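You operate a simulated robot arm through the tools that you are given. There is no shell and no other tool.

Carry out the task below with a simulated robot arm. There is one attempt and no reset: what you move stays moved.

TASK
Bead the bowl marked 12 mm and switch the beading machine off.
Fine: seat it, lower the clamp arm and shut the green hood before the start; stop before switching off; it stays in the machine, the other bowls stay plain.

The check looks at the end state, three seconds after you hand in, the way a careful person would. Anything else that was tipped, shoved, dropped, spilled or broken makes it a failure.

THE ROBOT
A 7-joint arm with a two-finger parallel gripper, fixed in place. Base frame: the origin is on the floor under the middle of its stand, x ahead of it, y to its left, z up; the work surface is at about z = 860. Readings come in mm, degrees, newtons and seconds.
It reaches about 1479 mm from its shoulder. Its first joint turns from -166.0 to 166.0 degrees. Payload 4.4 kg.
The tool frame sits at the grasp point between the pads (the TCP): z along the fingers, y along the line on which they close. The tips reach 23 mm beyond it. Largest opening 94 mm; finger width 38, thickness 10; the body of the gripper, 54 by 96 mm, starts 39 mm behind the TCP.
Orientation is that of the tool frame in the base frame, as a unit quaternion [x, y, z, w]. With the fingers straight down and closing along the base's y, the tool's x points along the base's -x, its y along +y and its z along -z.

THE INTERFACE
- The arm moves only by the tool jog_arm. Its argument "targets" is a list that holds one entry, the list of rows, each a list of 6 numbers: the shift along the tool's x, y, z in mm, then the turn, a rotation vector about the tool's x, y, z in degrees. In form: [[[tx, ty, tz, ax, ay, az], ...]]. A call has 1 to 20 rows; each row is the pose to reach, as a shift and turn from the pose commanded when the call began, along the tool's axes at that moment. "fingers" is the gripper command, from -1 (fully open) to 1 (shut), values between in proportion, set as the call begins (left out, the last holds). A row lasts 0.2 s, in which the tool goes at most 50 mm and 8.6 degrees; a call with a longer step from one row to the next is refused whole, and so is a gripper value outside its range. Where a pose cannot be reached the arm comes as near as it can. A force on the tool above 80 N (or 10 N above the force at the start of the call, whichever is more), or a blocked arm, ends the call early, and 0.2 s more pass. The fingers move at their own pace (about 72 mm/s each) and stop on an object; they squeeze with about 35 N. The grip force told is the motor's: it shows also when the fingers shut on nothing. Time passes only in rows, and 0.2 s behind the last, so rows that repeat a pose let the fingers close. The reply holds the time, the measured pose of the TCP, the force on the tool along the base axes, the opening and the grip force, in the units named above and with some noise, with the torque about the TCP (base axes, N m) and any sound that the robot's microphone picked up.
- Cameras (640 x 400 px; columns grow to the right, rows downward): "scene" is fixed at [47, 500.5, 1611.9]; the picture's right is [1.00, 0.06, 0.00], its down [0.04, -0.80, -0.60] and it looks along [-0.03, 0.60, -0.80] (base axes); focal length 214 px, centre (320, 200). "wrist" rides on the gripper at [86, 16, -74] in the tool frame; the picture's right is [-0.18, 0.98, 0.00], its down [-0.58, -0.11, -0.81] and it looks along [-0.79, -0.15, 0.59] (tool axes); focal length 243 px, centre (320, 200).
- camera(camera): a new picture of that camera. The clock stands still meanwhile.
- probe_pixels(camera, pixels): there is no depth. For up to 12 entries [column, row, z] of the newest picture of that camera ("zoom" is the newest enlarged one), the place [x, y] in the base frame at which the ray of that pixel passes the height z, good to about 3 mm. The clock stands still meanwhile.
- zoom(camera, box): a new picture of the part [left, top, right, bottom] of that camera's present view, enlarged. The clock stands still meanwhile.
- hand_in(): hands the job in; it is judged then, once.

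Unless the task says otherwise, let go and move clear before handing in.

The tools are called after "Emit:" as name(argument=value, ...) on one line, values as JSON. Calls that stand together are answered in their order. jog_arm: Moves the arm, as the interface text tells. Its arguments: {"type":"object","properties":{"targets":{"type":"array","items":{"type":"array","items":{"type":"array","items":{"type":"number"}}}},"fingers":{"type":"number"}},"required":["targets"]} The other tools are called the same way: camera (camera) takes a picture; probe_pixels (camera, pixels) gives the place at which the rays of pixels pass given heights; zoom (camera, box) takes an enlarged picture of a part of a camera's view; hand_in () hands the job in.

At the start:

```text
clock: 0.0
ee_pos: [621.8, 502.4, 1412.0]
ee_rot: [0.0, 1.0, 0.0, 0.001]
ft_force: [-0.1, -0.1, 0.2]
torque: [-0.03, 0.0, -0.02]
opening: 94.1
grasp_force: 0.0
```

scene: 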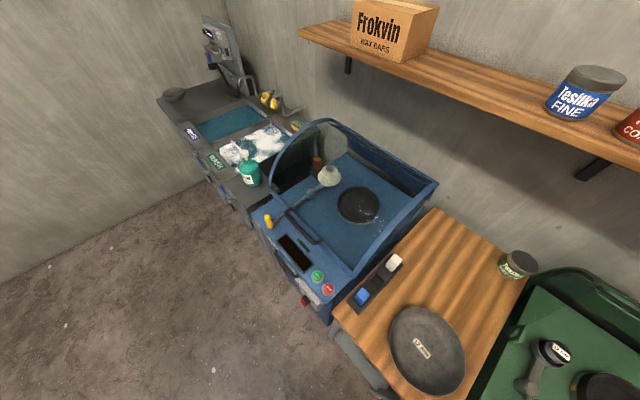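
wrist: 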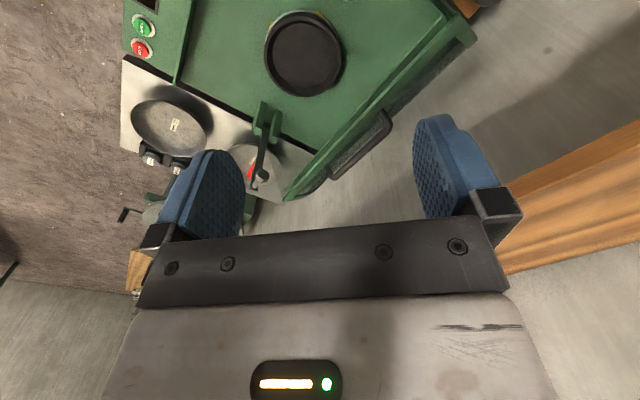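

The scene picture shows a blue machine (centre), a green machine (right bottom), and a bowl with a label at about (425,347); the wrist shows another bowl at (170,127). I'll zoom to read labels before moving.

Emit:
zoom(camera="scene", box=[440, 230, 640, 400])

Emit:
zoom(camera="scene", box=[220, 110, 450, 310])

Emit:
zoom(camera="scene", box=[330, 250, 490, 400])

Emit:
zoom(camera="wrist", box=[110, 0, 300, 210])

Emit:
zoom(camera="wrist", box=[240, 0, 480, 200])

```text
2.35 times, centred on (540, 315) of scene
```

zoom: 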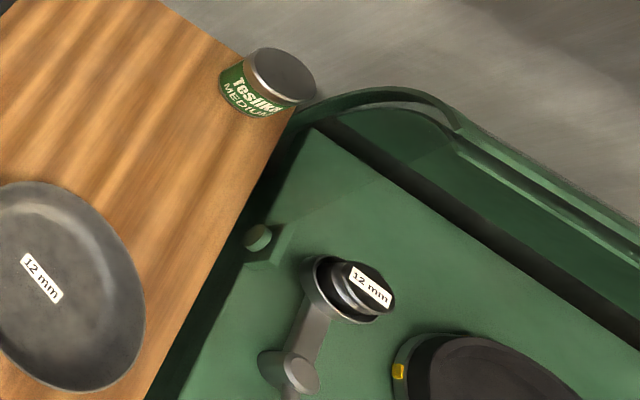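

```text
2.00 times, centred on (335, 210) of scene
```

zoom: 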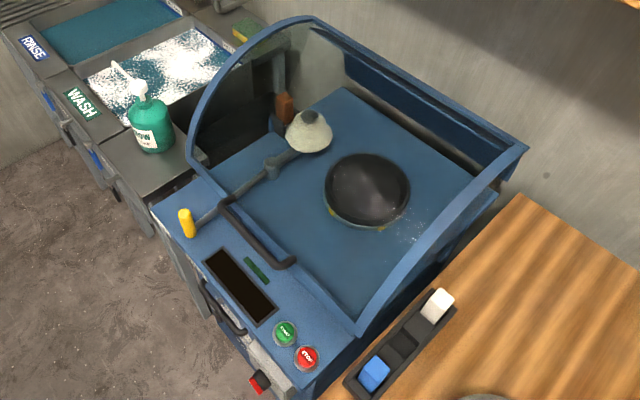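

```text
2.67 times, centred on (410, 325) of scene
```

zoom: 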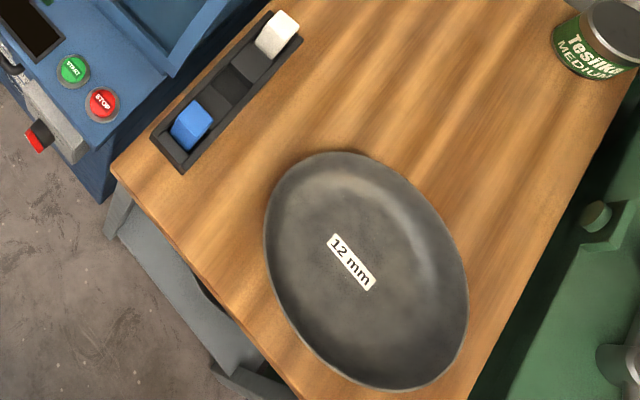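

```text
1.90 times, centred on (205, 105) of wrist
```

zoom: 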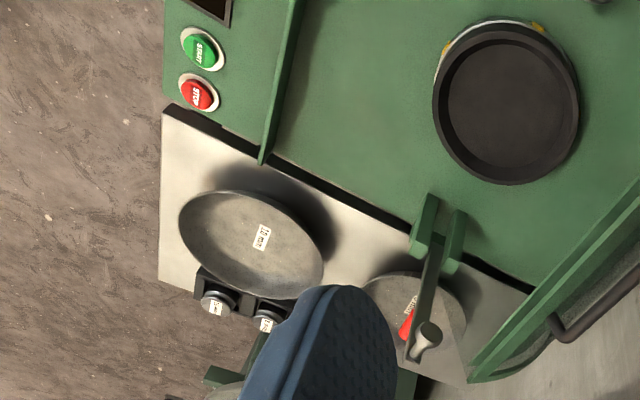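

```text
2.00 times, centred on (360, 100) of wrist
```

zoom: 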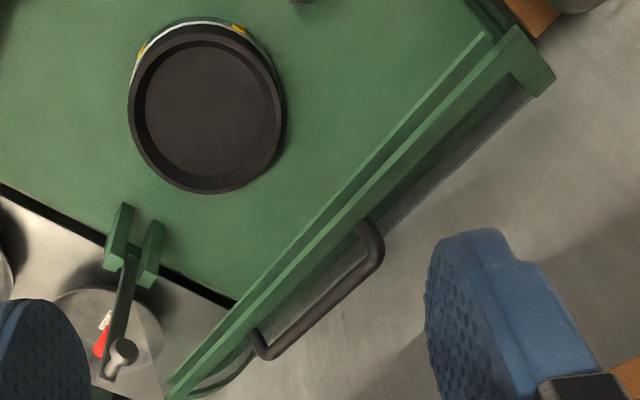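

The bowl on the wooden table at scene (425,347) reads "12 mm", and a green machine is ahead of the robot with a "12 mm" roller near scene (550,350). I'll probe positions to build a map.

Emit:
probe_pixels(camera="scene", pixels=[[425, 347, 870], [390, 335, 890], [464, 350, 890], [422, 310, 890], [440, 392, 890], [550, 350, 950], [600, 390, 900], [437, 210, 860], [525, 280, 860], [335, 318, 860], [304, 300, 800], [517, 265, 900]])

Emit:
camera(camera="wrist")

```text
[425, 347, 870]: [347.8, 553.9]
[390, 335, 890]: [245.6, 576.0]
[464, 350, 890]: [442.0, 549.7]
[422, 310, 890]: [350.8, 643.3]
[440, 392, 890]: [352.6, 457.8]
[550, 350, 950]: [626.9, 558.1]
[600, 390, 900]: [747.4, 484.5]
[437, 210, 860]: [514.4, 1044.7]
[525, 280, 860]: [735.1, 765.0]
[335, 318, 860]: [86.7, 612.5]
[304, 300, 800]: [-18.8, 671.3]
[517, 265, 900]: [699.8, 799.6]
```

```text
taken
```

wrist: 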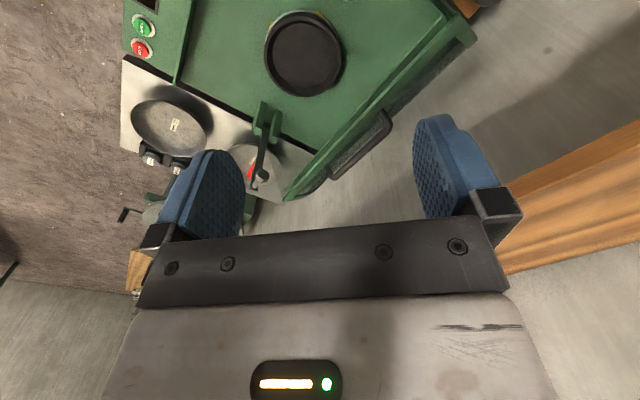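

Now I'll map the green machine from the wrist view: the chuck at (304,52), the second bowl at (170,127), start/stop at (143,26)/(142,48), hood edge (390,120).

Emit:
probe_pixels(camera="wrist", pixels=[[304, 52, 900], [170, 127, 880], [143, 26, 900], [142, 48, 900], [265, 110, 930], [262, 180, 930], [330, 165, 1000], [390, 120, 1000], [470, 35, 900], [122, 60, 860], [122, 145, 860], [170, 160, 870]])

Emit:
zoom(camera="wrist", box=[110, 60, 290, 230])

```text
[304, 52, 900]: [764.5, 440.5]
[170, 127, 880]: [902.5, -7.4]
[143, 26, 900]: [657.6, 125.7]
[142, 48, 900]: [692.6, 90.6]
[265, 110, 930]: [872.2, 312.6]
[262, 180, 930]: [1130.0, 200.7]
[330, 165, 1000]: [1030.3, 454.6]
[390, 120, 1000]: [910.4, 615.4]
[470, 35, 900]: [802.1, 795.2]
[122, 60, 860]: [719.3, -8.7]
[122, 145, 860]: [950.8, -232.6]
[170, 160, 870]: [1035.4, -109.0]
```

```text
2.35 times, centred on (200, 145) of wrist
```

zoom: 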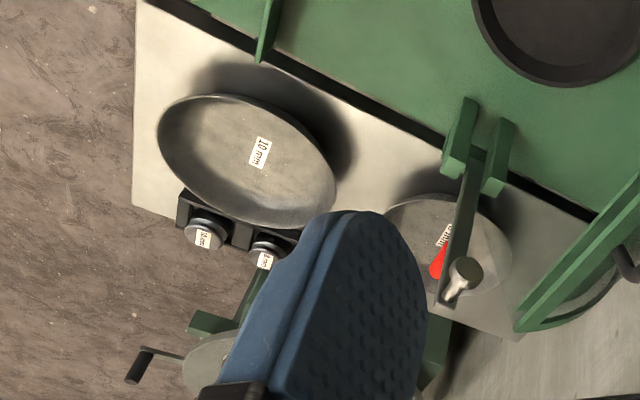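

The fitted arm on the green machine leans back near (262,150), with a dial/disc with a red mark near (250,165), and a second bowl "20 mm?" on the steel ledge. I'll pull the arm back and tilt the camera down to see the whole green machine.

Emit:
jog_arm(targets=[[[25, -31, 0, 0, 2.5, 0], [50, -62, 0, 0, 5, 0], [75, -93, 0, 0, 7.5, 0], [100, -125, 0, 0, 10, 0], [125, -156, 0, 0, 12.5, 0], [150, -187, 0, 0, 15, 0], [175, -218, 0, 0, 17.5, 0], [200, -250, 0, 0, 20, 0]]])

Emit:
camera(camera="wrist")

Emit:
camera(camera="scene")

```text
clock: 1.8
ee_pos: [424.5, 250.5, 1414.6]
ee_rot: [0.001, 0.985, 0.0, -0.174]
ft_force: [-0.3, -0.5, -0.3]
torque: [0.02, 0.02, -0.04]
opening: 93.8
grasp_force: 0.1
```

```text
taken
```

wrist: 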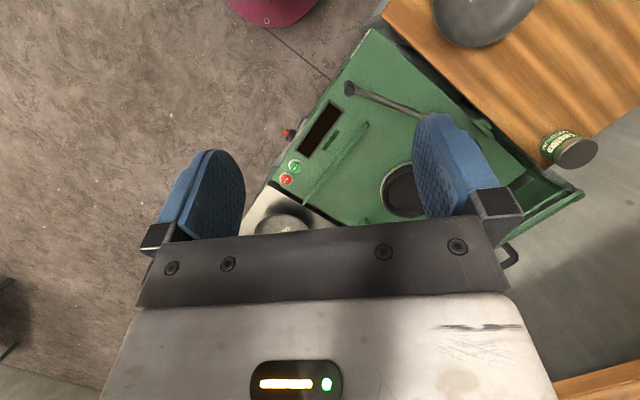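

```text
taken
```

scene: 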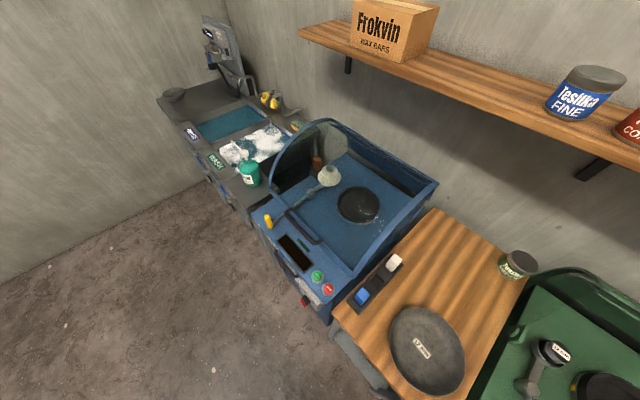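

The machine is spread over the upper centre of the wrist view, with the display at (320,130), START/STOP at (290,170), a red/black knob at (289,133). I'll level the tool and go lower for a clearer view.

Emit:
jog_arm(targets=[[[-22, 16, 27, 0, -4, 0], [-43, 32, 54, 0, -8, 0], [-65, 48, 82, 0, -12, 0], [-86, 64, 109, 0, -16, 0], [-108, 80, 136, 0, -20, 0], [-108, 80, 136, 0, -20, 0]]])

Emit:
camera(camera="wrist")

Emit:
zoom(camera="wrist", box=[220, 0, 440, 180])

```text
clock: 3.2
ee_pos: [478.7, 335.0, 1249.0]
ee_rot: [0.0, 1.0, 0.0, 0.0]
ft_force: [0.4, 0.1, -0.1]
torque: [0.01, 0.01, 0.03]
opening: 94.0
grasp_force: 0.1
```

```text
taken
```

wrist: 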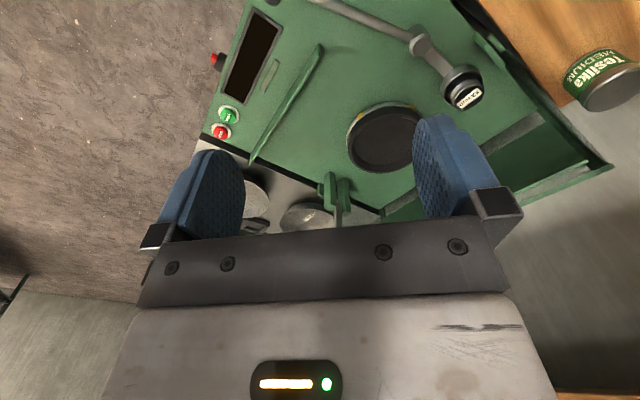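

```text
2.22 times, centred on (330, 90) of wrist
```

zoom: 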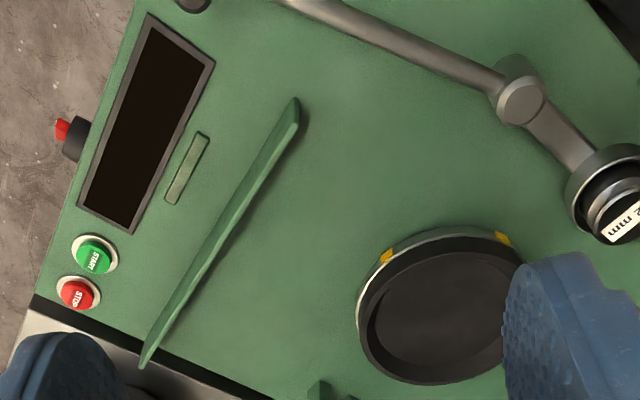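

The lever with the "12 mm" head runs from a ball at (190,5 in the zoom) past a pivot to the head; the chuck is at (385,135). I'll move ahead and up to see the rear hinge, hood and dial.

Emit:
jog_arm(targets=[[[-35, -9, -20, 0, 0, 0], [-70, -18, -40, 0, 0, 0], [-105, -27, -60, 0, 0, 0], [-140, -35, -80, 0, 0, 0], [-140, -35, -80, 0, 0, 0]]])

Emit:
camera(camera="wrist")

Emit:
zoom(camera="wrist", box=[230, 0, 430, 180])

Emit:
zoom(camera="wrist", box=[60, 40, 280, 240])

Emit:
zoom(camera="wrist", box=[400, 0, 640, 200])

```text
clock: 4.4
ee_pos: [612.9, 297.4, 1328.6]
ee_rot: [0.0, 1.0, 0.0, 0.001]
ft_force: [0.1, 0.9, 0.4]
torque: [0.05, -0.03, 0.0]
opening: 94.1
grasp_force: 0.1
```

```text
taken
```

wrist: 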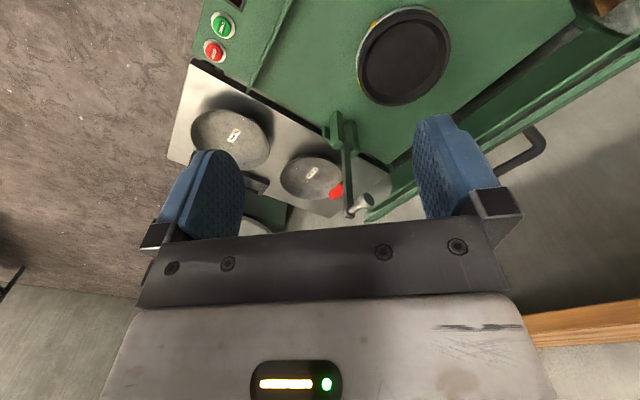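

```text
2.22 times, centred on (330, 90) of wrist
```

zoom: 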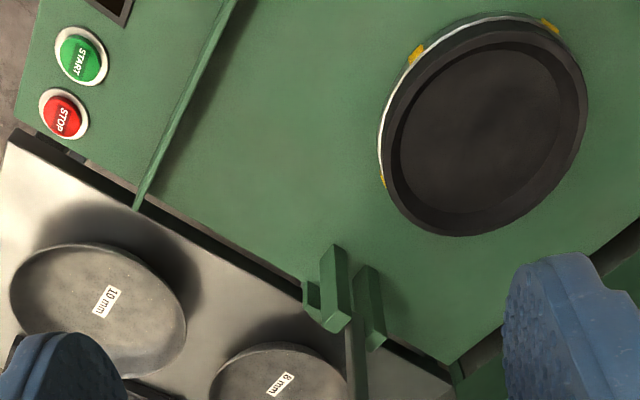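

```text
2.00 times, centred on (170, 140) of wrist
```

zoom: 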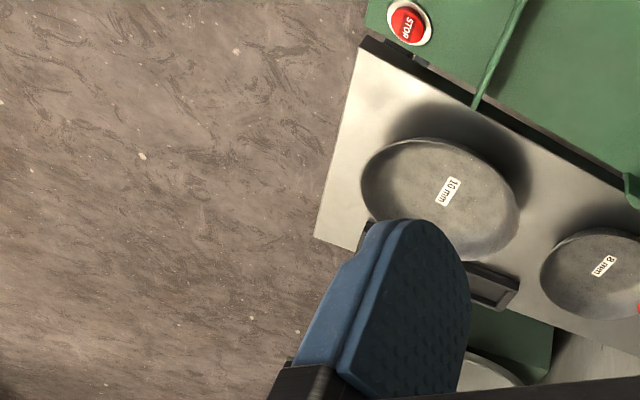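

```text
2.00 times, centred on (520, 100) of wrist
```

zoom: 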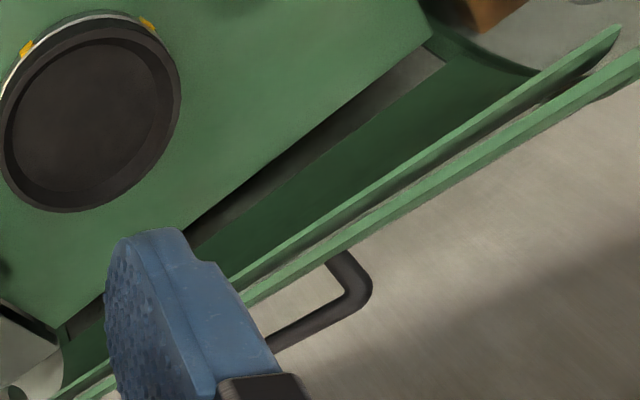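

The labels now read: ledge bowls are "10 mm" and "8 mm", so the bowl on the wooden table is the only 12 mm one. The clamp arm is leaning back with a red grip at (337,190), and the hood is open at the rear with its black handle at (535,145). I'll triangulate.

Emit:
probe_pixels(camera="wrist", pixels=[[222, 26, 900], [214, 50, 900], [403, 56, 900], [222, 26, 860], [214, 50, 860], [403, 56, 860], [335, 120, 930], [349, 150, 930], [360, 203, 930], [337, 190, 930], [540, 135, 1000], [527, 127, 1000]])

Emit:
probe_pixels(camera="wrist", pixels=[[230, 135, 880], [192, 60, 860], [168, 155, 860], [388, 165, 860], [390, 195, 860], [312, 175, 880], [640, 45, 950], [575, 22, 870], [385, 160, 870], [255, 185, 860], [283, 205, 860], [240, 175, 870]])

```text
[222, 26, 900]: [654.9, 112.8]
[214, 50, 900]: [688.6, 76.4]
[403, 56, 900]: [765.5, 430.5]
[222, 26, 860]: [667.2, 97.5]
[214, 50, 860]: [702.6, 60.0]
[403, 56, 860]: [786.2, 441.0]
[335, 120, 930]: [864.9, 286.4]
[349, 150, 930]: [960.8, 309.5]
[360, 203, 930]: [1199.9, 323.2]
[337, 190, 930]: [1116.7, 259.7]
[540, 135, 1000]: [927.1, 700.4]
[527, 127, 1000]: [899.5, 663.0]
```

```text
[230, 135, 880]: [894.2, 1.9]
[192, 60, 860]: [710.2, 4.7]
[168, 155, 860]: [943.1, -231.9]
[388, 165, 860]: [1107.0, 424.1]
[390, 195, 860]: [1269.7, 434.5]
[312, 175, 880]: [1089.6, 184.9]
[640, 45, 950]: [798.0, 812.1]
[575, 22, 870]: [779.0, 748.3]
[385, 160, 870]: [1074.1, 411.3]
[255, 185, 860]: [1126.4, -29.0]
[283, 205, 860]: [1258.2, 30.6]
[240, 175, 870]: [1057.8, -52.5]
```

Triangulating gives START ≈ (667,94,850), STOP ≈ (706,51,850), chuck top ≈ (779,437,873); the machine's front faces the robot at about 42° yaw. I'll move lower and yaw the camera to see the front panel, the switch and the display.

Emit:
jog_arm(targets=[[[23, -21, 25, 0, 0, -6.4], [46, -42, 51, 0, 0, -12.8], [70, -63, 77, 0, 0, -19.3], [93, -84, 102, 0, 0, -25.7], [116, -105, 128, 0, 0, -32.1], [140, -126, 153, 0, 0, -38.6], [163, -147, 179, 0, 0, -45], [163, -147, 179, 0, 0, -45]]])

Emit:
camera(camera="wrist")

Emit:
zoom(camera="wrist", box=[160, 0, 480, 200])

```text
clock: 6.2
ee_pos: [452.1, 153.0, 1146.6]
ee_rot: [-0.385, 0.923, 0.0, 0.0]
ft_force: [0.1, 0.6, 0.3]
torque: [-0.02, 0.0, 0.01]
opening: 93.9
grasp_force: 0.1
```

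```text
taken
```

wrist: 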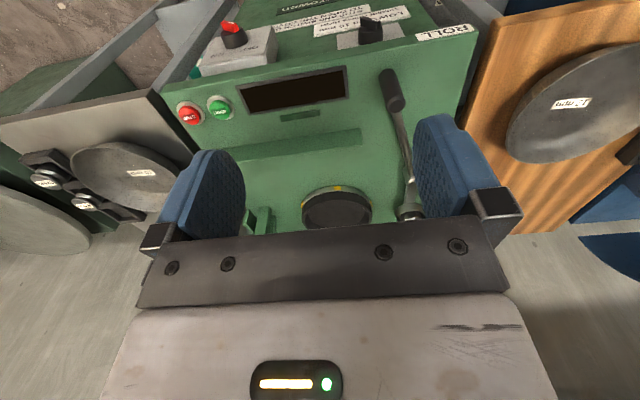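

```text
2.00 times, centred on (320, 100) of wrist
```

zoom: 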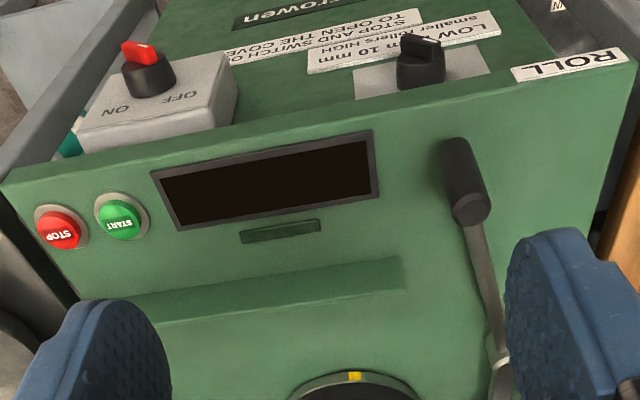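

The front face carries labels by a main switch (red/black knob, zoom (150,65)), a second black speed knob (zoom (420,60)), and a "ROLL" label at the lever. I need to read these, so I'll zoom in.

Emit:
zoom(camera="wrist", box=[260, 0, 420, 50])

Emit:
zoom(camera="wrist", box=[180, 0, 300, 80])

Emit:
zoom(camera="wrist", box=[20, 140, 180, 220])

```text
4.00 times, centred on (340, 25) of wrist
```

zoom: 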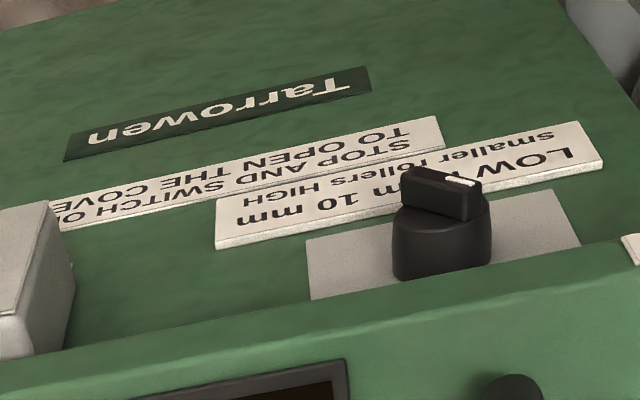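

```text
5.00 times, centred on (240, 40) of wrist
```

zoom: 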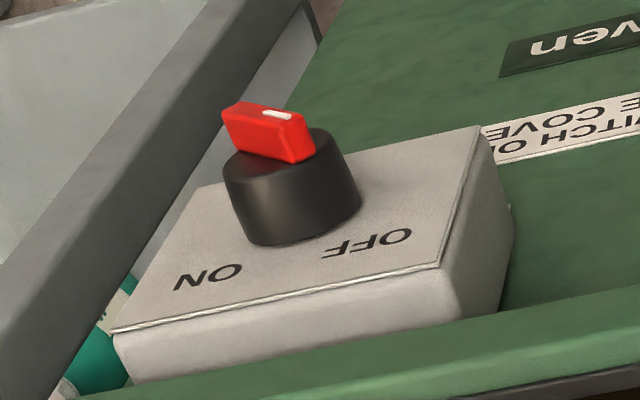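

```text
4.00 times, centred on (100, 180) of wrist
```

zoom: 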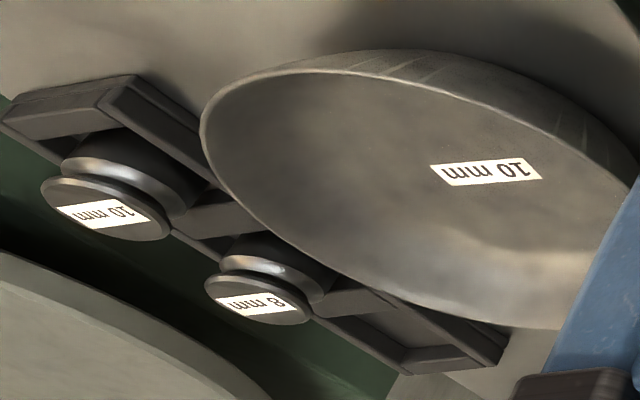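

The sign says "LOW from 10 mm, smaller rollers HIGH" and "STOP AND SWITCH OFF TO OPEN THE COVER", so the speed knob must be LOW for 12 mm. I'll lower the camera in front of the panel to read the knob positions.

Emit:
jog_arm(targets=[[[14, -11, 41, 0, -4.2, 0], [28, -22, 82, 0, -8.3, 0], [43, -33, 123, 0, -12.5, 0], [57, -44, 165, 0, -16.7, 0], [71, -55, 206, 0, -20.8, 0], [85, -66, 247, 0, -25, 0], [85, -66, 247, 0, -25, 0]]])

Emit:
camera(camera="wrist")

Emit:
zoom(camera="wrist", box=[160, 0, 480, 200])

```text
clock: 7.8
ee_pos: [442.3, 43.9, 906.6]
ee_rot: [-0.374, 0.902, 0.083, 0.2]
ft_force: [0.1, -0.2, 0.3]
torque: [-0.01, 0.0, 0.02]
opening: 94.2
grasp_force: 0.1
```

```text
taken
```

wrist: 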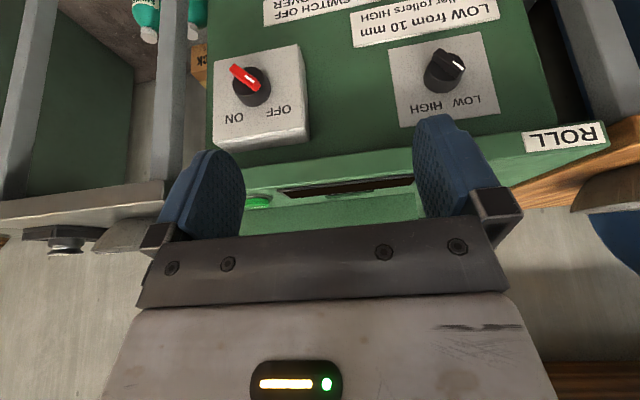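

```text
2.00 times, centred on (320, 100) of wrist
```

zoom: 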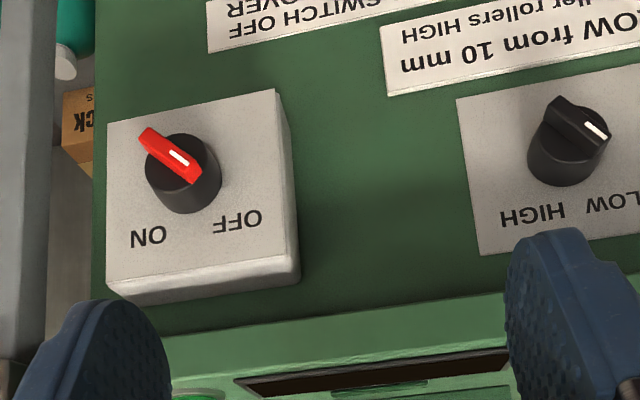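

The red main switch points to OFF and the black speed knob points to LOW (right for 12 mm). My triangulation puts the red knob near (602,66,728). I'll probe points along the front edge to get the machine's exact yaw.

Emit:
probe_pixels(camera="wrist", pixels=[[246, 78, 728], [445, 72, 728], [310, 142, 760], [215, 148, 760], [500, 114, 760], [405, 125, 760], [610, 150, 840], [250, 195, 850], [600, 125, 830], [247, 155, 840]])

Emit:
zoom(camera="wrist", box=[190, 30, 320, 110])

Emit:
zoom(camera="wrist", box=[490, 80, 640, 180])

```text
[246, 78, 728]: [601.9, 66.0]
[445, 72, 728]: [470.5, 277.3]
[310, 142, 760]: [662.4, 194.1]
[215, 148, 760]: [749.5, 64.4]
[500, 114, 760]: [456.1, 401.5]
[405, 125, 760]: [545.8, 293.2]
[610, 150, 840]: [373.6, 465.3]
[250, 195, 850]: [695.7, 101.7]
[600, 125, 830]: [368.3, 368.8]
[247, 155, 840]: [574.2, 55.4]
```

```text
4.92 times, centred on (255, 70) of wrist
```

zoom: 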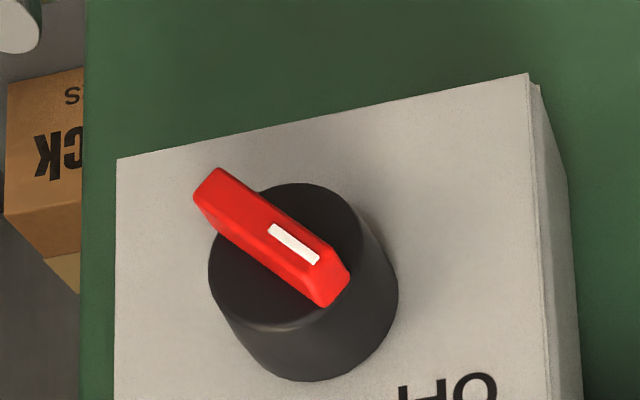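

```text
4.00 times, centred on (565, 130) of wrist
```

zoom: 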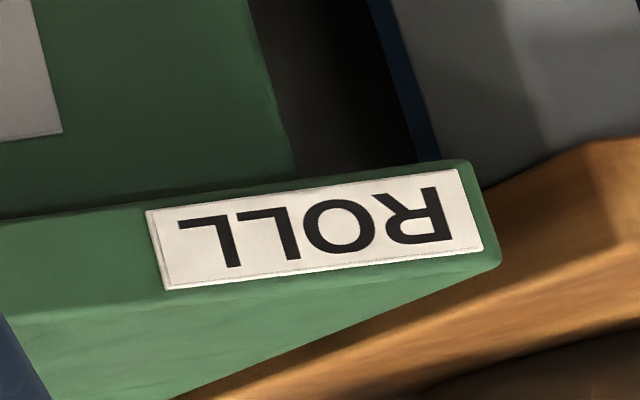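

The front is now understood. I'll rise above the machine for a top view to fix the chuck, roller lever and clamp arm geometry.

Emit:
jog_arm(targets=[[[-40, 5, -19, 0, 2.3, 0], [-79, 10, -37, 0, 4.5, 0], [-119, 15, -56, 0, 6.8, 0], [-158, 19, -74, 0, 9.1, 0], [-198, 24, -93, 0, 11.4, 0], [-238, 29, -111, 0, 13.6, 0], [-277, 34, -130, 0, 15.9, 0], [-317, 39, -149, 0, 18.2, 0], [-356, 44, -167, 0, 20.5, 0], [-396, 48, -186, 0, 22.7, 0], [-436, 53, -204, 0, 25, 0], [-436, 53, -204, 0, 25, 0]]])

Emit:
camera(camera="wrist")

Emit:
zoom(camera="wrist", box=[160, 0, 480, 200])

```text
clock: 10.4
ee_pos: [621.2, 298.7, 1270.2]
ee_rot: [-0.383, 0.924, 0.001, 0.0]
ft_force: [-0.5, 0.4, 0.0]
torque: [-0.01, -0.01, 0.02]
opening: 93.8
grasp_force: 0.1
```

```text
taken
```

wrist: 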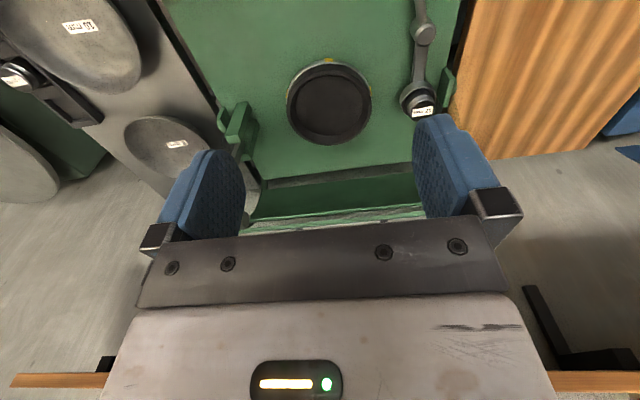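

```text
2.00 times, centred on (320, 100) of wrist
```

zoom: 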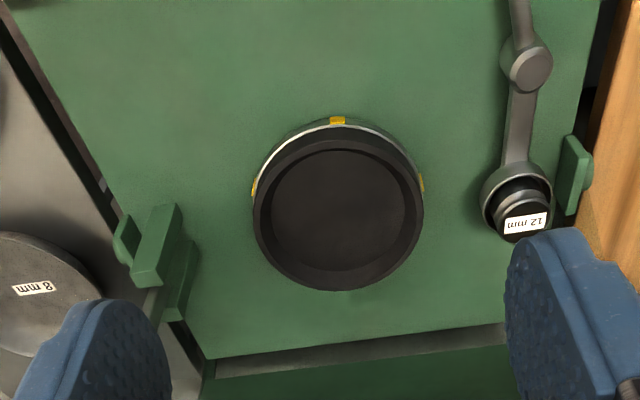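

Good top view: chuck centred at (329,103), roller head at (418,103), lever pivot at (424,32), clamp hinge at (240,120). I'll probe these.

Emit:
probe_pixels(camera="wrist", pixels=[[286.5, 103, 873], [371.5, 100, 873], [328, 70, 873], [331, 145, 873], [331, 71, 860], [262, 179, 850], [412, 161, 850], [460, 0, 850], [160, 0, 850], [424, 32, 890], [422, 112, 900], [415, 100, 880]])

Emit:
probe_pixels(camera="wrist", pixels=[[239, 120, 900], [225, 120, 900], [250, 135, 880], [297, 105, 870], [363, 100, 870], [330, 80, 870], [331, 134, 860], [88, 28, 880], [176, 144, 880], [20, 72, 880], [230, 170, 880], [328, 61, 850]])

```text
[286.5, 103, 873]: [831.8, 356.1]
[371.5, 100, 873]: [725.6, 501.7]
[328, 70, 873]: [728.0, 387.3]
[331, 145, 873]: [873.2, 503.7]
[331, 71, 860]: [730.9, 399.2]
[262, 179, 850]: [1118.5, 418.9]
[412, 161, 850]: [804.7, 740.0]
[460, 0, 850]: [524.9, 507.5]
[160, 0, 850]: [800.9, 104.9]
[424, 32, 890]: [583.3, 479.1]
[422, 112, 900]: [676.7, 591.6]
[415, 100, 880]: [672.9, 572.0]
```

```text
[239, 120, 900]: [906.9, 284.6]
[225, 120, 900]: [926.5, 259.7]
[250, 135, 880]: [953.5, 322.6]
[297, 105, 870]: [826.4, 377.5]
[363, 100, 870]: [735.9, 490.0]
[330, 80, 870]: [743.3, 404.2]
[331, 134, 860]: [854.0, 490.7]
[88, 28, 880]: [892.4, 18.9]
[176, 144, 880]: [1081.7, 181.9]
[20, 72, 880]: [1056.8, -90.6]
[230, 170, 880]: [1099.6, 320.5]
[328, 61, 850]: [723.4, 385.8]
```

The chuck is about 180 mm outside and 144 mm inside, centred near (777,435). Next I want a low side view of the 12 mm bowl at (348,554) to learn its profile before gripping.

Emit:
jog_arm(targets=[[[15.4, 26.3, 30, -0.78, -1.89, -4.45], [30.8, 52.6, 60, -1.57, -3.78, -8.9], [46.2, 79, 90, -2.35, -5.67, -13.35], [61.6, 105.3, 120, -3.14, -7.56, -17.8], [77, 131.6, 150, -3.92, -9.45, -22.25], [92.3, 157.9, 180, -4.7, -11.34, -26.7], [107.7, 184.2, 210, -5.49, -13.23, -31.15], [123.1, 210.6, 240, -6.27, -15.12, -35.6], [138.5, 236.9, 270, -7.06, -17.01, -40.05], [153.9, 263.2, 300, -7.84, -18.9, -44.5], [153.9, 263.2, 300, -7.84, -18.9, -44.5]]])

Emit:
camera(camera="wrist")

Emit:
camera(camera="scene")

```text
clock: 12.8
ee_pos: [327.0, 376.6, 968.9]
ee_rot: [-0.696, 0.697, 0.122, 0.123]
ft_force: [0.1, 0.2, 0.5]
torque: [0.0, -0.01, -0.02]
opening: 94.2
grasp_force: 0.0
```

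```text
taken
```

wrist: 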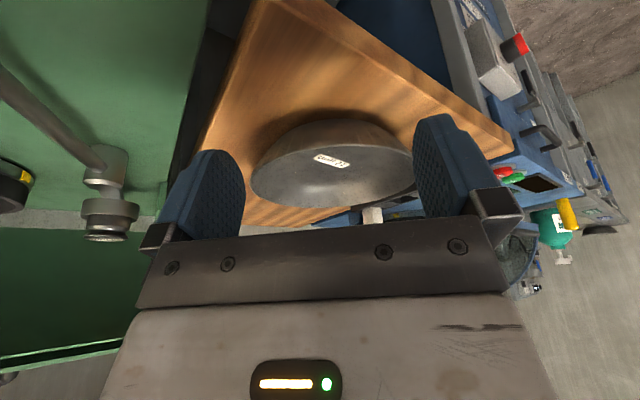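

```text
taken
```

scene: 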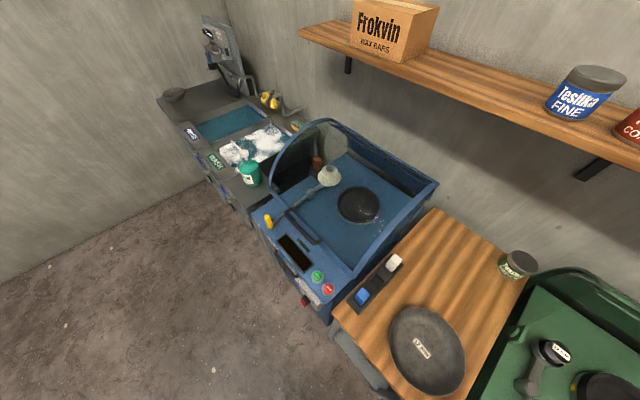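

The bowl is in view at (335,160), rim toward the image bottom (upside down). I'll zoom to see its wall profile and rim height.

Emit:
zoom(camera="wrist", box=[230, 90, 440, 220])

Emit:
probe_pixels(camera="wrist", pixels=[[250, 185, 900], [414, 175, 900], [335, 160, 870], [330, 206, 900], [330, 206, 920], [300, 123, 860], [385, 117, 860], [330, 158, 900], [330, 158, 910], [330, 158, 920]])

```text
3.05 times, centred on (335, 155) of wrist
```

zoom: 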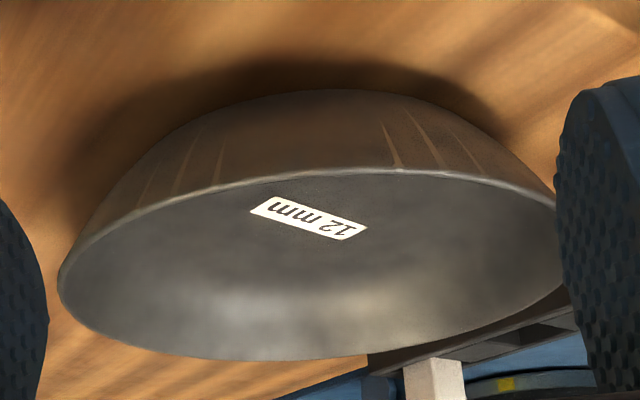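

```text
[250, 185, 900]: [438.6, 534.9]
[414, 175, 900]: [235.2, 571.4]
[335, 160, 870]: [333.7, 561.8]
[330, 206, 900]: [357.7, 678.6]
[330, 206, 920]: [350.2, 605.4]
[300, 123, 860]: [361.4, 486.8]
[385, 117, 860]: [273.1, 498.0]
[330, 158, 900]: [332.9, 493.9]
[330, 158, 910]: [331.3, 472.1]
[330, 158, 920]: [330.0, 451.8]
```

Comparing the two views, the rim is at z ≈ 907, diameter ≈ 192 mm, with walls flaring steeply near the rim. I'll rise and level the tool for a cleaner view of the rim circle.

Emit:
jog_arm(targets=[[[-3.7, 0, -37, 0, 4, 0], [-7.5, 0, -74, 0, 8, 0], [-11.2, 0, -112, 0, 12, 0], [-15, 0, -149, 0, 16, 0], [-18.7, 0, -186, 0, 20, 0], [-18.7, 0, -186, 0, 20, 0]]])

Emit:
camera(camera="wrist")

Emit:
zoom(camera="wrist", box=[230, 70, 430, 195])

```text
clock: 14.2
ee_pos: [322.4, 330.2, 1151.1]
ee_rot: [-0.707, 0.707, 0.0, 0.0]
ft_force: [0.2, 0.0, 0.3]
torque: [0.01, -0.02, 0.0]
opening: 93.9
grasp_force: 0.1
```

```text
taken
```

wrist: 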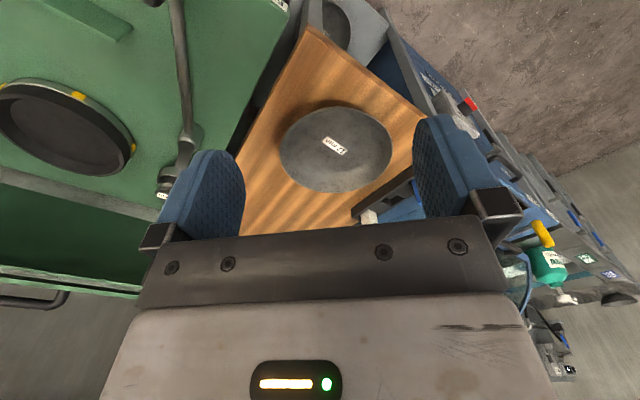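

```text
3.20 times, centred on (330, 132) of wrist
```

zoom: 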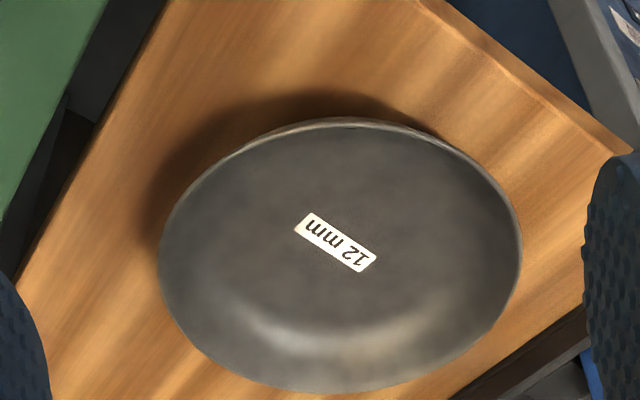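

The rim ellipse spans zoom (158,265)–(522,245) and (350,122)–(320,393). I'll probe it at the rim height.

Emit:
probe_pixels(camera="zoom", pixels=[[158, 265, 907], [522, 245, 907], [352, 121, 907], [322, 393, 907], [240, 150, 907], [455, 150, 907], [220, 360, 907], [460, 350, 907], [335, 243, 862]])

Emit:
zoom(camera="scene", box=[370, 290, 490, 400])

```text
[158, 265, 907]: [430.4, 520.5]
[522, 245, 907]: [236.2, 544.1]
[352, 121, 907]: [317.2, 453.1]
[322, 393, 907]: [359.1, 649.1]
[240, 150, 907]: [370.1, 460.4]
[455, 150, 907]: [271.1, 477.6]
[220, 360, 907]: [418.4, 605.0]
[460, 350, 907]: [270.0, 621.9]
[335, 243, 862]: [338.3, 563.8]
```

```text
3.64 times, centred on (430, 345) of scene
```

zoom: 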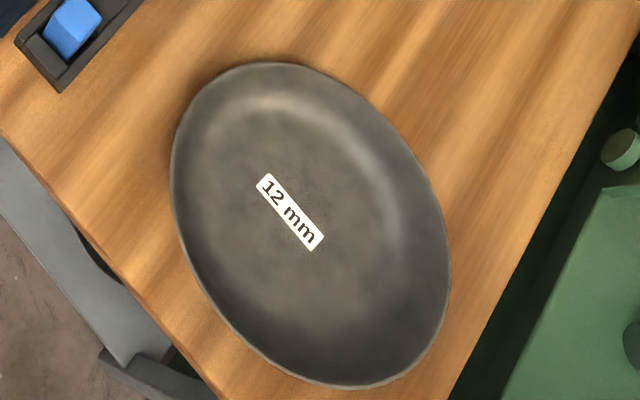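

Circle fit from the wrist view at z=907 gives a centre of about (335,551), radius ≈ 98.7. I'll cross-check from the scene zoom.

Emit:
probe_pixels(camera="zoom", pixels=[[170, 165, 907], [450, 270, 907], [265, 63, 907], [360, 389, 907], [190, 110, 907], [200, 270, 907], [400, 140, 907], [430, 350, 907], [290, 212, 862]])

```text
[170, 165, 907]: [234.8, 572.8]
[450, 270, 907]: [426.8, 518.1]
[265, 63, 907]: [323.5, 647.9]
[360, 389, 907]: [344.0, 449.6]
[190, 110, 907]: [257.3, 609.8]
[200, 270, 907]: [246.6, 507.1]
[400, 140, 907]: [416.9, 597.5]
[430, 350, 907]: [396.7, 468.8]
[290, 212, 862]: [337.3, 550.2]
```

The scene fit gives a centre of about (332.5,548); together they say the rim centre is ≈ (333.5,549), z ≈ 909, R ≈ 98.5. I'll pinch the rim on its front side (the −v side), so I'll turn the tool and hover above (261,483).

Emit:
jog_arm(targets=[[[-8.5, 3.4, 5.6, 0, 0, 7.6], [-17, 6.8, 11.2, 0, 0, 15.2], [-25.5, 10.2, 16.9, 0, 0, 22.8], [-34, 13.6, 22.5, 0, 0, 30.4], [-42.5, 17, 28.1, 0, 0, 38], [-51, 20.5, 33.7, 0, 0, 45.7], [-59.5, 23.9, 39.3, 0, 0, 53.3], [-68, 27.3, 45, 0, 0, 60.9], [-76.5, 30.7, 50.6, 0, 0, 68.5], [-85, 34.1, 56.2, 0, 0, 76.1], [-93.5, 37.5, 61.8, 0, 0, 83.7], [-102, 40.9, 67.4, 0, 0, 91.3], [-110.6, 44.3, 73, 0, 0, 98.9], [-119, 47.8, 78.6, 0, 0, 106.5], [-127.6, 51.2, 84.2, 0, 0, 114.2], [-136, 54.6, 89.9, 0, 0, 121.8], [-144.6, 58, 95.5, 0, 0, 129.4], [-153, 61.4, 101, 0, 0, 137], [-153, 61.4, 101, 0, 0, 137]]], fingers=0)

Emit:
camera(camera="wrist")

Emit:
camera(camera="scene")

```text
clock: 18.2
ee_pos: [264.5, 484.2, 1050.1]
ee_rot: [0.4, 0.916, -0.001, -0.001]
ft_force: [-0.2, 0.6, 0.5]
torque: [-0.03, -0.01, -0.01]
opening: 47.2
grasp_force: 0.1
```

```text
taken
```

wrist: 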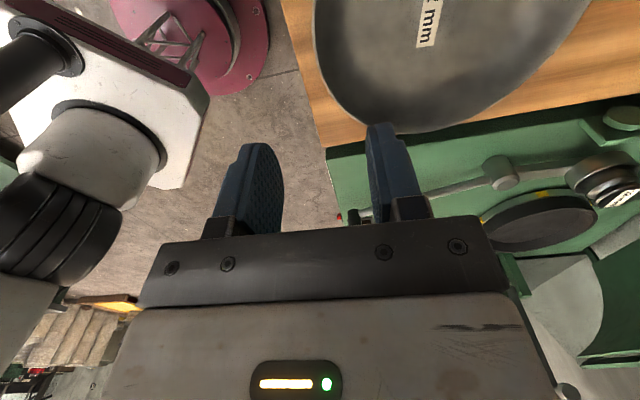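

```text
taken
```

scene: 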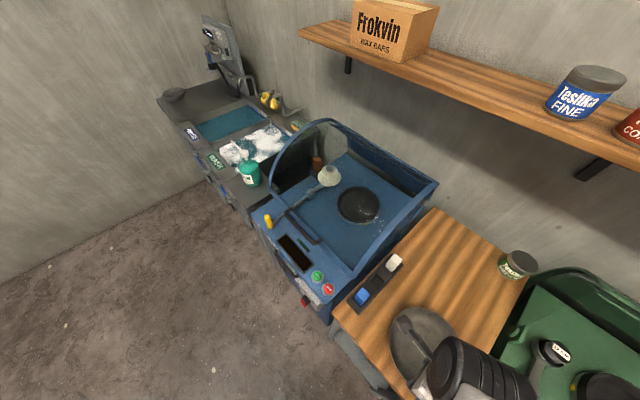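

The tool is over the bowl's front rim, with the robot's base visible at the left (clear). I'll tilt the fingers 25° to follow the wall and come to a standoff 60 mm away.

Emit:
jog_arm(targets=[[[0.2, -8, 20, -6.25, 0, 0], [0.4, -16, 41, -12.5, 0, 0], [0.6, -24, 61, -18.75, 0, 0], [0.8, -31.5, 81.3, -25, 0, 0], [0.8, -31.5, 81.3, -25, 0, 0]]])

Emit:
camera(camera="wrist")

Emit:
camera(camera="scene")

```text
clock: 19.4
ee_pos: [242.4, 462.3, 969.8]
ee_rot: [0.389, 0.895, 0.199, 0.086]
ft_force: [0.5, -0.5, 0.0]
torque: [0.0, 0.02, 0.01]
opening: 47.2
grasp_force: 0.0
```

```text
taken
```

wrist: 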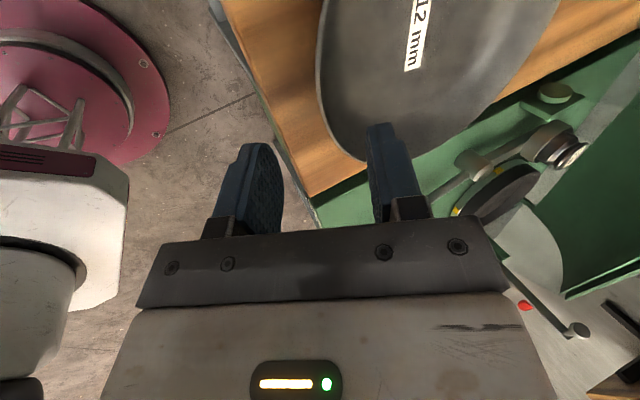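

```text
taken
```

scene: 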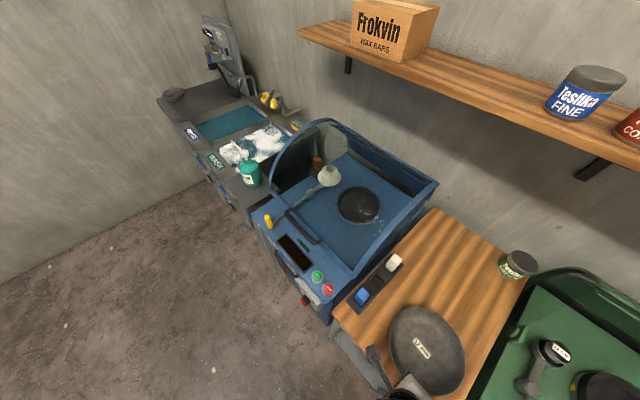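

The rim's left tangent sits at column ~318, matching the finger midline. I'll move 60 mm along the fingers to straddle the rim.

Emit:
jog_arm(targets=[[[0, 0, 15, 0, 0, 0], [0, 0, 30, 0, 0, 0], [0, 0, 45, 0, 0, 0], [0, 0, 60, 0, 0, 0], [0, 0, 60, 0, 0, 0]]])

Emit:
camera(camera="wrist")

Emit:
zoom(camera="scene", box=[350, 290, 480, 400])

```text
clock: 20.6
ee_pos: [260.3, 482.8, 915.8]
ee_rot: [0.388, 0.896, 0.198, 0.087]
ft_force: [-0.9, -0.2, 0.1]
torque: [-0.01, -0.02, 0.03]
opening: 47.2
grasp_force: 0.1
```

```text
taken
```

wrist: 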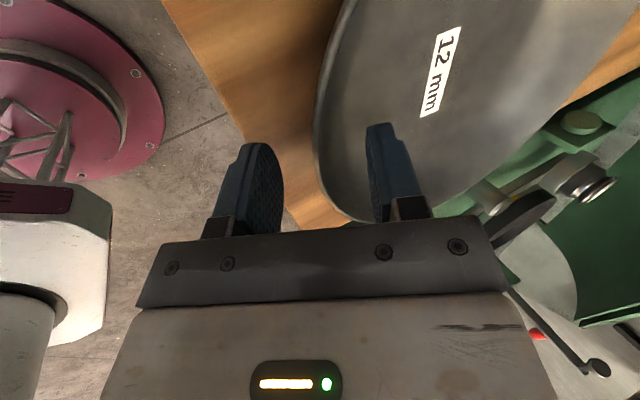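

```text
3.64 times, centred on (415, 345) of scene
```

zoom: 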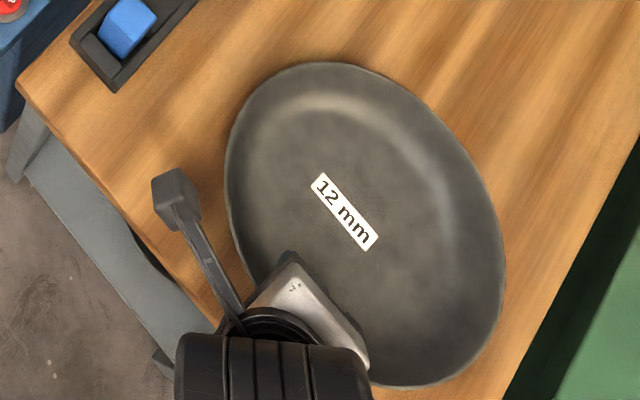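

The rim passes between the pads at about (318,170), right at the grasp point. I'll close the fingers.

Emit:
jog_arm(targets=[[[0, 0, 0, 0, 0, 0], [0, 0, 0, 0, 0, 0], [0, 0, 0, 0, 0, 0], [0, 0, 0, 0, 0, 0]]], fingers=1)

Emit:
camera(camera="wrist")

Emit:
zoom(camera="scene", box=[350, 290, 480, 400])

```text
clock: 21.6
ee_pos: [259.4, 482.6, 916.1]
ee_rot: [0.389, 0.896, 0.198, 0.087]
ft_force: [2.1, -1.5, 9.9]
torque: [1.03, -0.17, -0.21]
opening: 8.7
grasp_force: 35.4
```

```text
taken
```

wrist: 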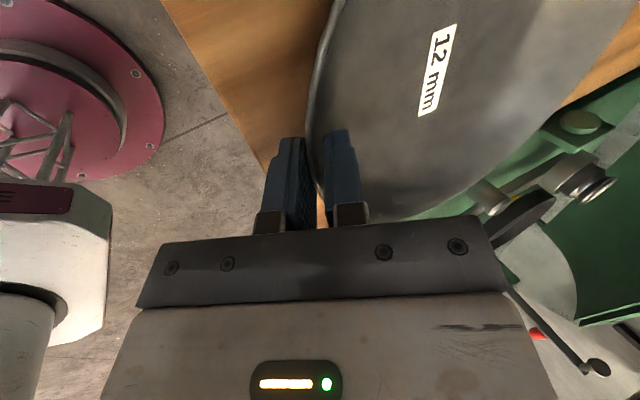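

```text
3.64 times, centred on (415, 345) of scene
```

zoom: 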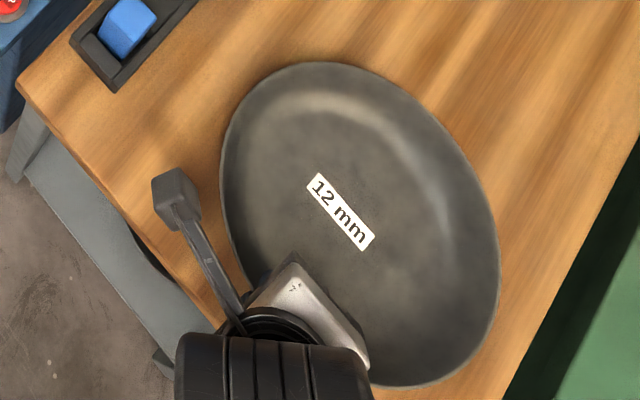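

The grip holds at 8.7 mm opening with 35 N. I'll lift gently by 60 mm and look at how the bowl hangs.

Emit:
jog_arm(targets=[[[0, 2.1, -4.5, 0, 0, 0], [0, 6.3, -13.6, 0, 0, 0], [0, 12.7, -27.2, 0, 0, 0], [0, 19, -40.8, 0, 0, 0], [0, 25.4, -54.4, 0, 0, 0], [0, 25.4, -54.4, 0, 0, 0]]])

Emit:
camera(camera="wrist")

Emit:
camera(camera="scene")

```text
clock: 23.0
ee_pos: [259.5, 479.7, 975.8]
ee_rot: [0.389, 0.895, 0.198, 0.087]
ft_force: [0.7, -0.2, -0.2]
torque: [0.01, 0.02, -0.02]
opening: 0.0
grasp_force: 35.2
```

```text
taken
```

wrist: 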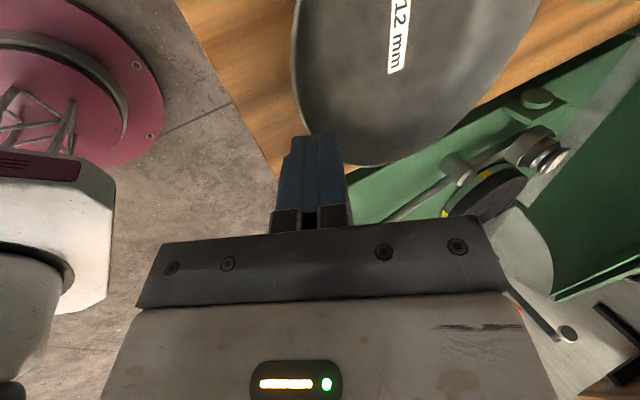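

```text
taken
```

scene: 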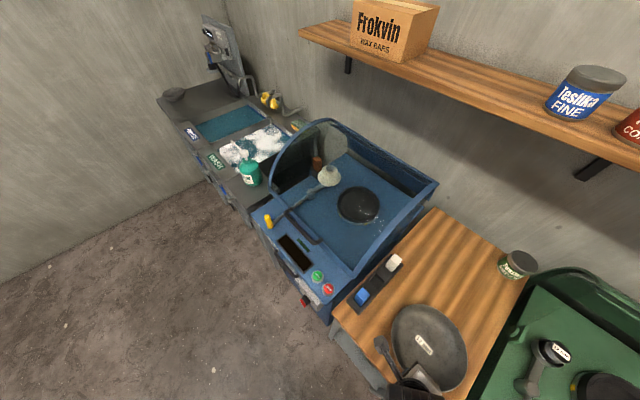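

The bowl slipped out: the fingers shut to 0 and the bowl is still on the table, slightly shifted. The wall slopes more than my 25° tilt, so I'll back off, reopen, tilt to ~35° and grip deeper; first re-measure the bowl.

Emit:
jog_arm(targets=[[[0, -10, -20, 0, 0, 0], [0, -20, -40, 0, 0, 0], [0, -30, -60, -5, 0, 0], [0, -40, -80, -10, 0, 0], [0, -40, -80, -10, 0, 0]]], fingers=0)

Emit:
zoom(camera="scene", box=[370, 290, 490, 400])

Emit:
camera(camera="wrist")

```text
clock: 24.2
ee_pos: [207.7, 433.1, 1031.3]
ee_rot: [0.38, 0.875, 0.275, 0.119]
ft_force: [0.1, -0.2, 0.6]
torque: [-0.02, -0.02, 0.03]
opening: 47.0
grasp_force: 0.1
```

```text
3.64 times, centred on (430, 345) of scene
```

zoom: 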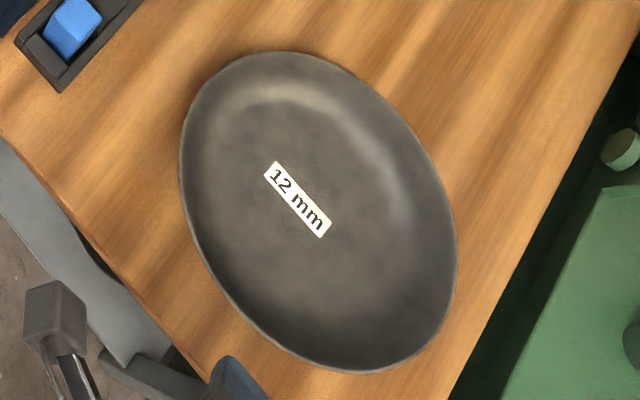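

```text
taken
```

wrist: 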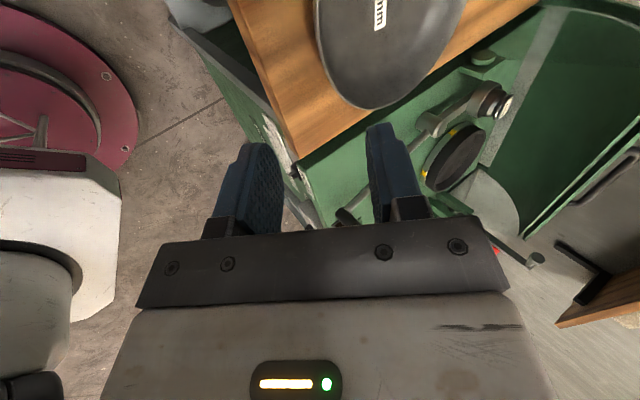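

The bowl moved roughly 8 mm toward +v in the scene zoom (left 180, right 457, top 52, bottom 373). I'll probe its rim.

Emit:
probe_pixels(camera="zoom", pixels=[[180, 155, 909], [458, 255, 909], [275, 52, 909], [365, 373, 909], [198, 100, 909], [212, 260, 909], [410, 130, 909], [438, 335, 909], [298, 200, 862]])

```text
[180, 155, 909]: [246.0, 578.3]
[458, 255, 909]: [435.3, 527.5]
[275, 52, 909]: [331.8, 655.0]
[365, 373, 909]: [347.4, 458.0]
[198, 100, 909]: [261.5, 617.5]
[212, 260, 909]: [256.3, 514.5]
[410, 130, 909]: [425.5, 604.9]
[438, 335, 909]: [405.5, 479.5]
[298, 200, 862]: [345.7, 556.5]
```

Emit:
probe_pixels(camera="wrist", pixels=[[314, 20, 909], [320, 50, 909], [345, 92, 909], [375, 108, 909], [410, 92, 909], [440, 60, 909], [462, 20, 909]])

```text
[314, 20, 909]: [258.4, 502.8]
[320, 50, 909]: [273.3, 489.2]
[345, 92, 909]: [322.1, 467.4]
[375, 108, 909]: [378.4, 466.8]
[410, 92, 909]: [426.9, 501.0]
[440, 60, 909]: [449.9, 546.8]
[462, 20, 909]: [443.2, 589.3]
```

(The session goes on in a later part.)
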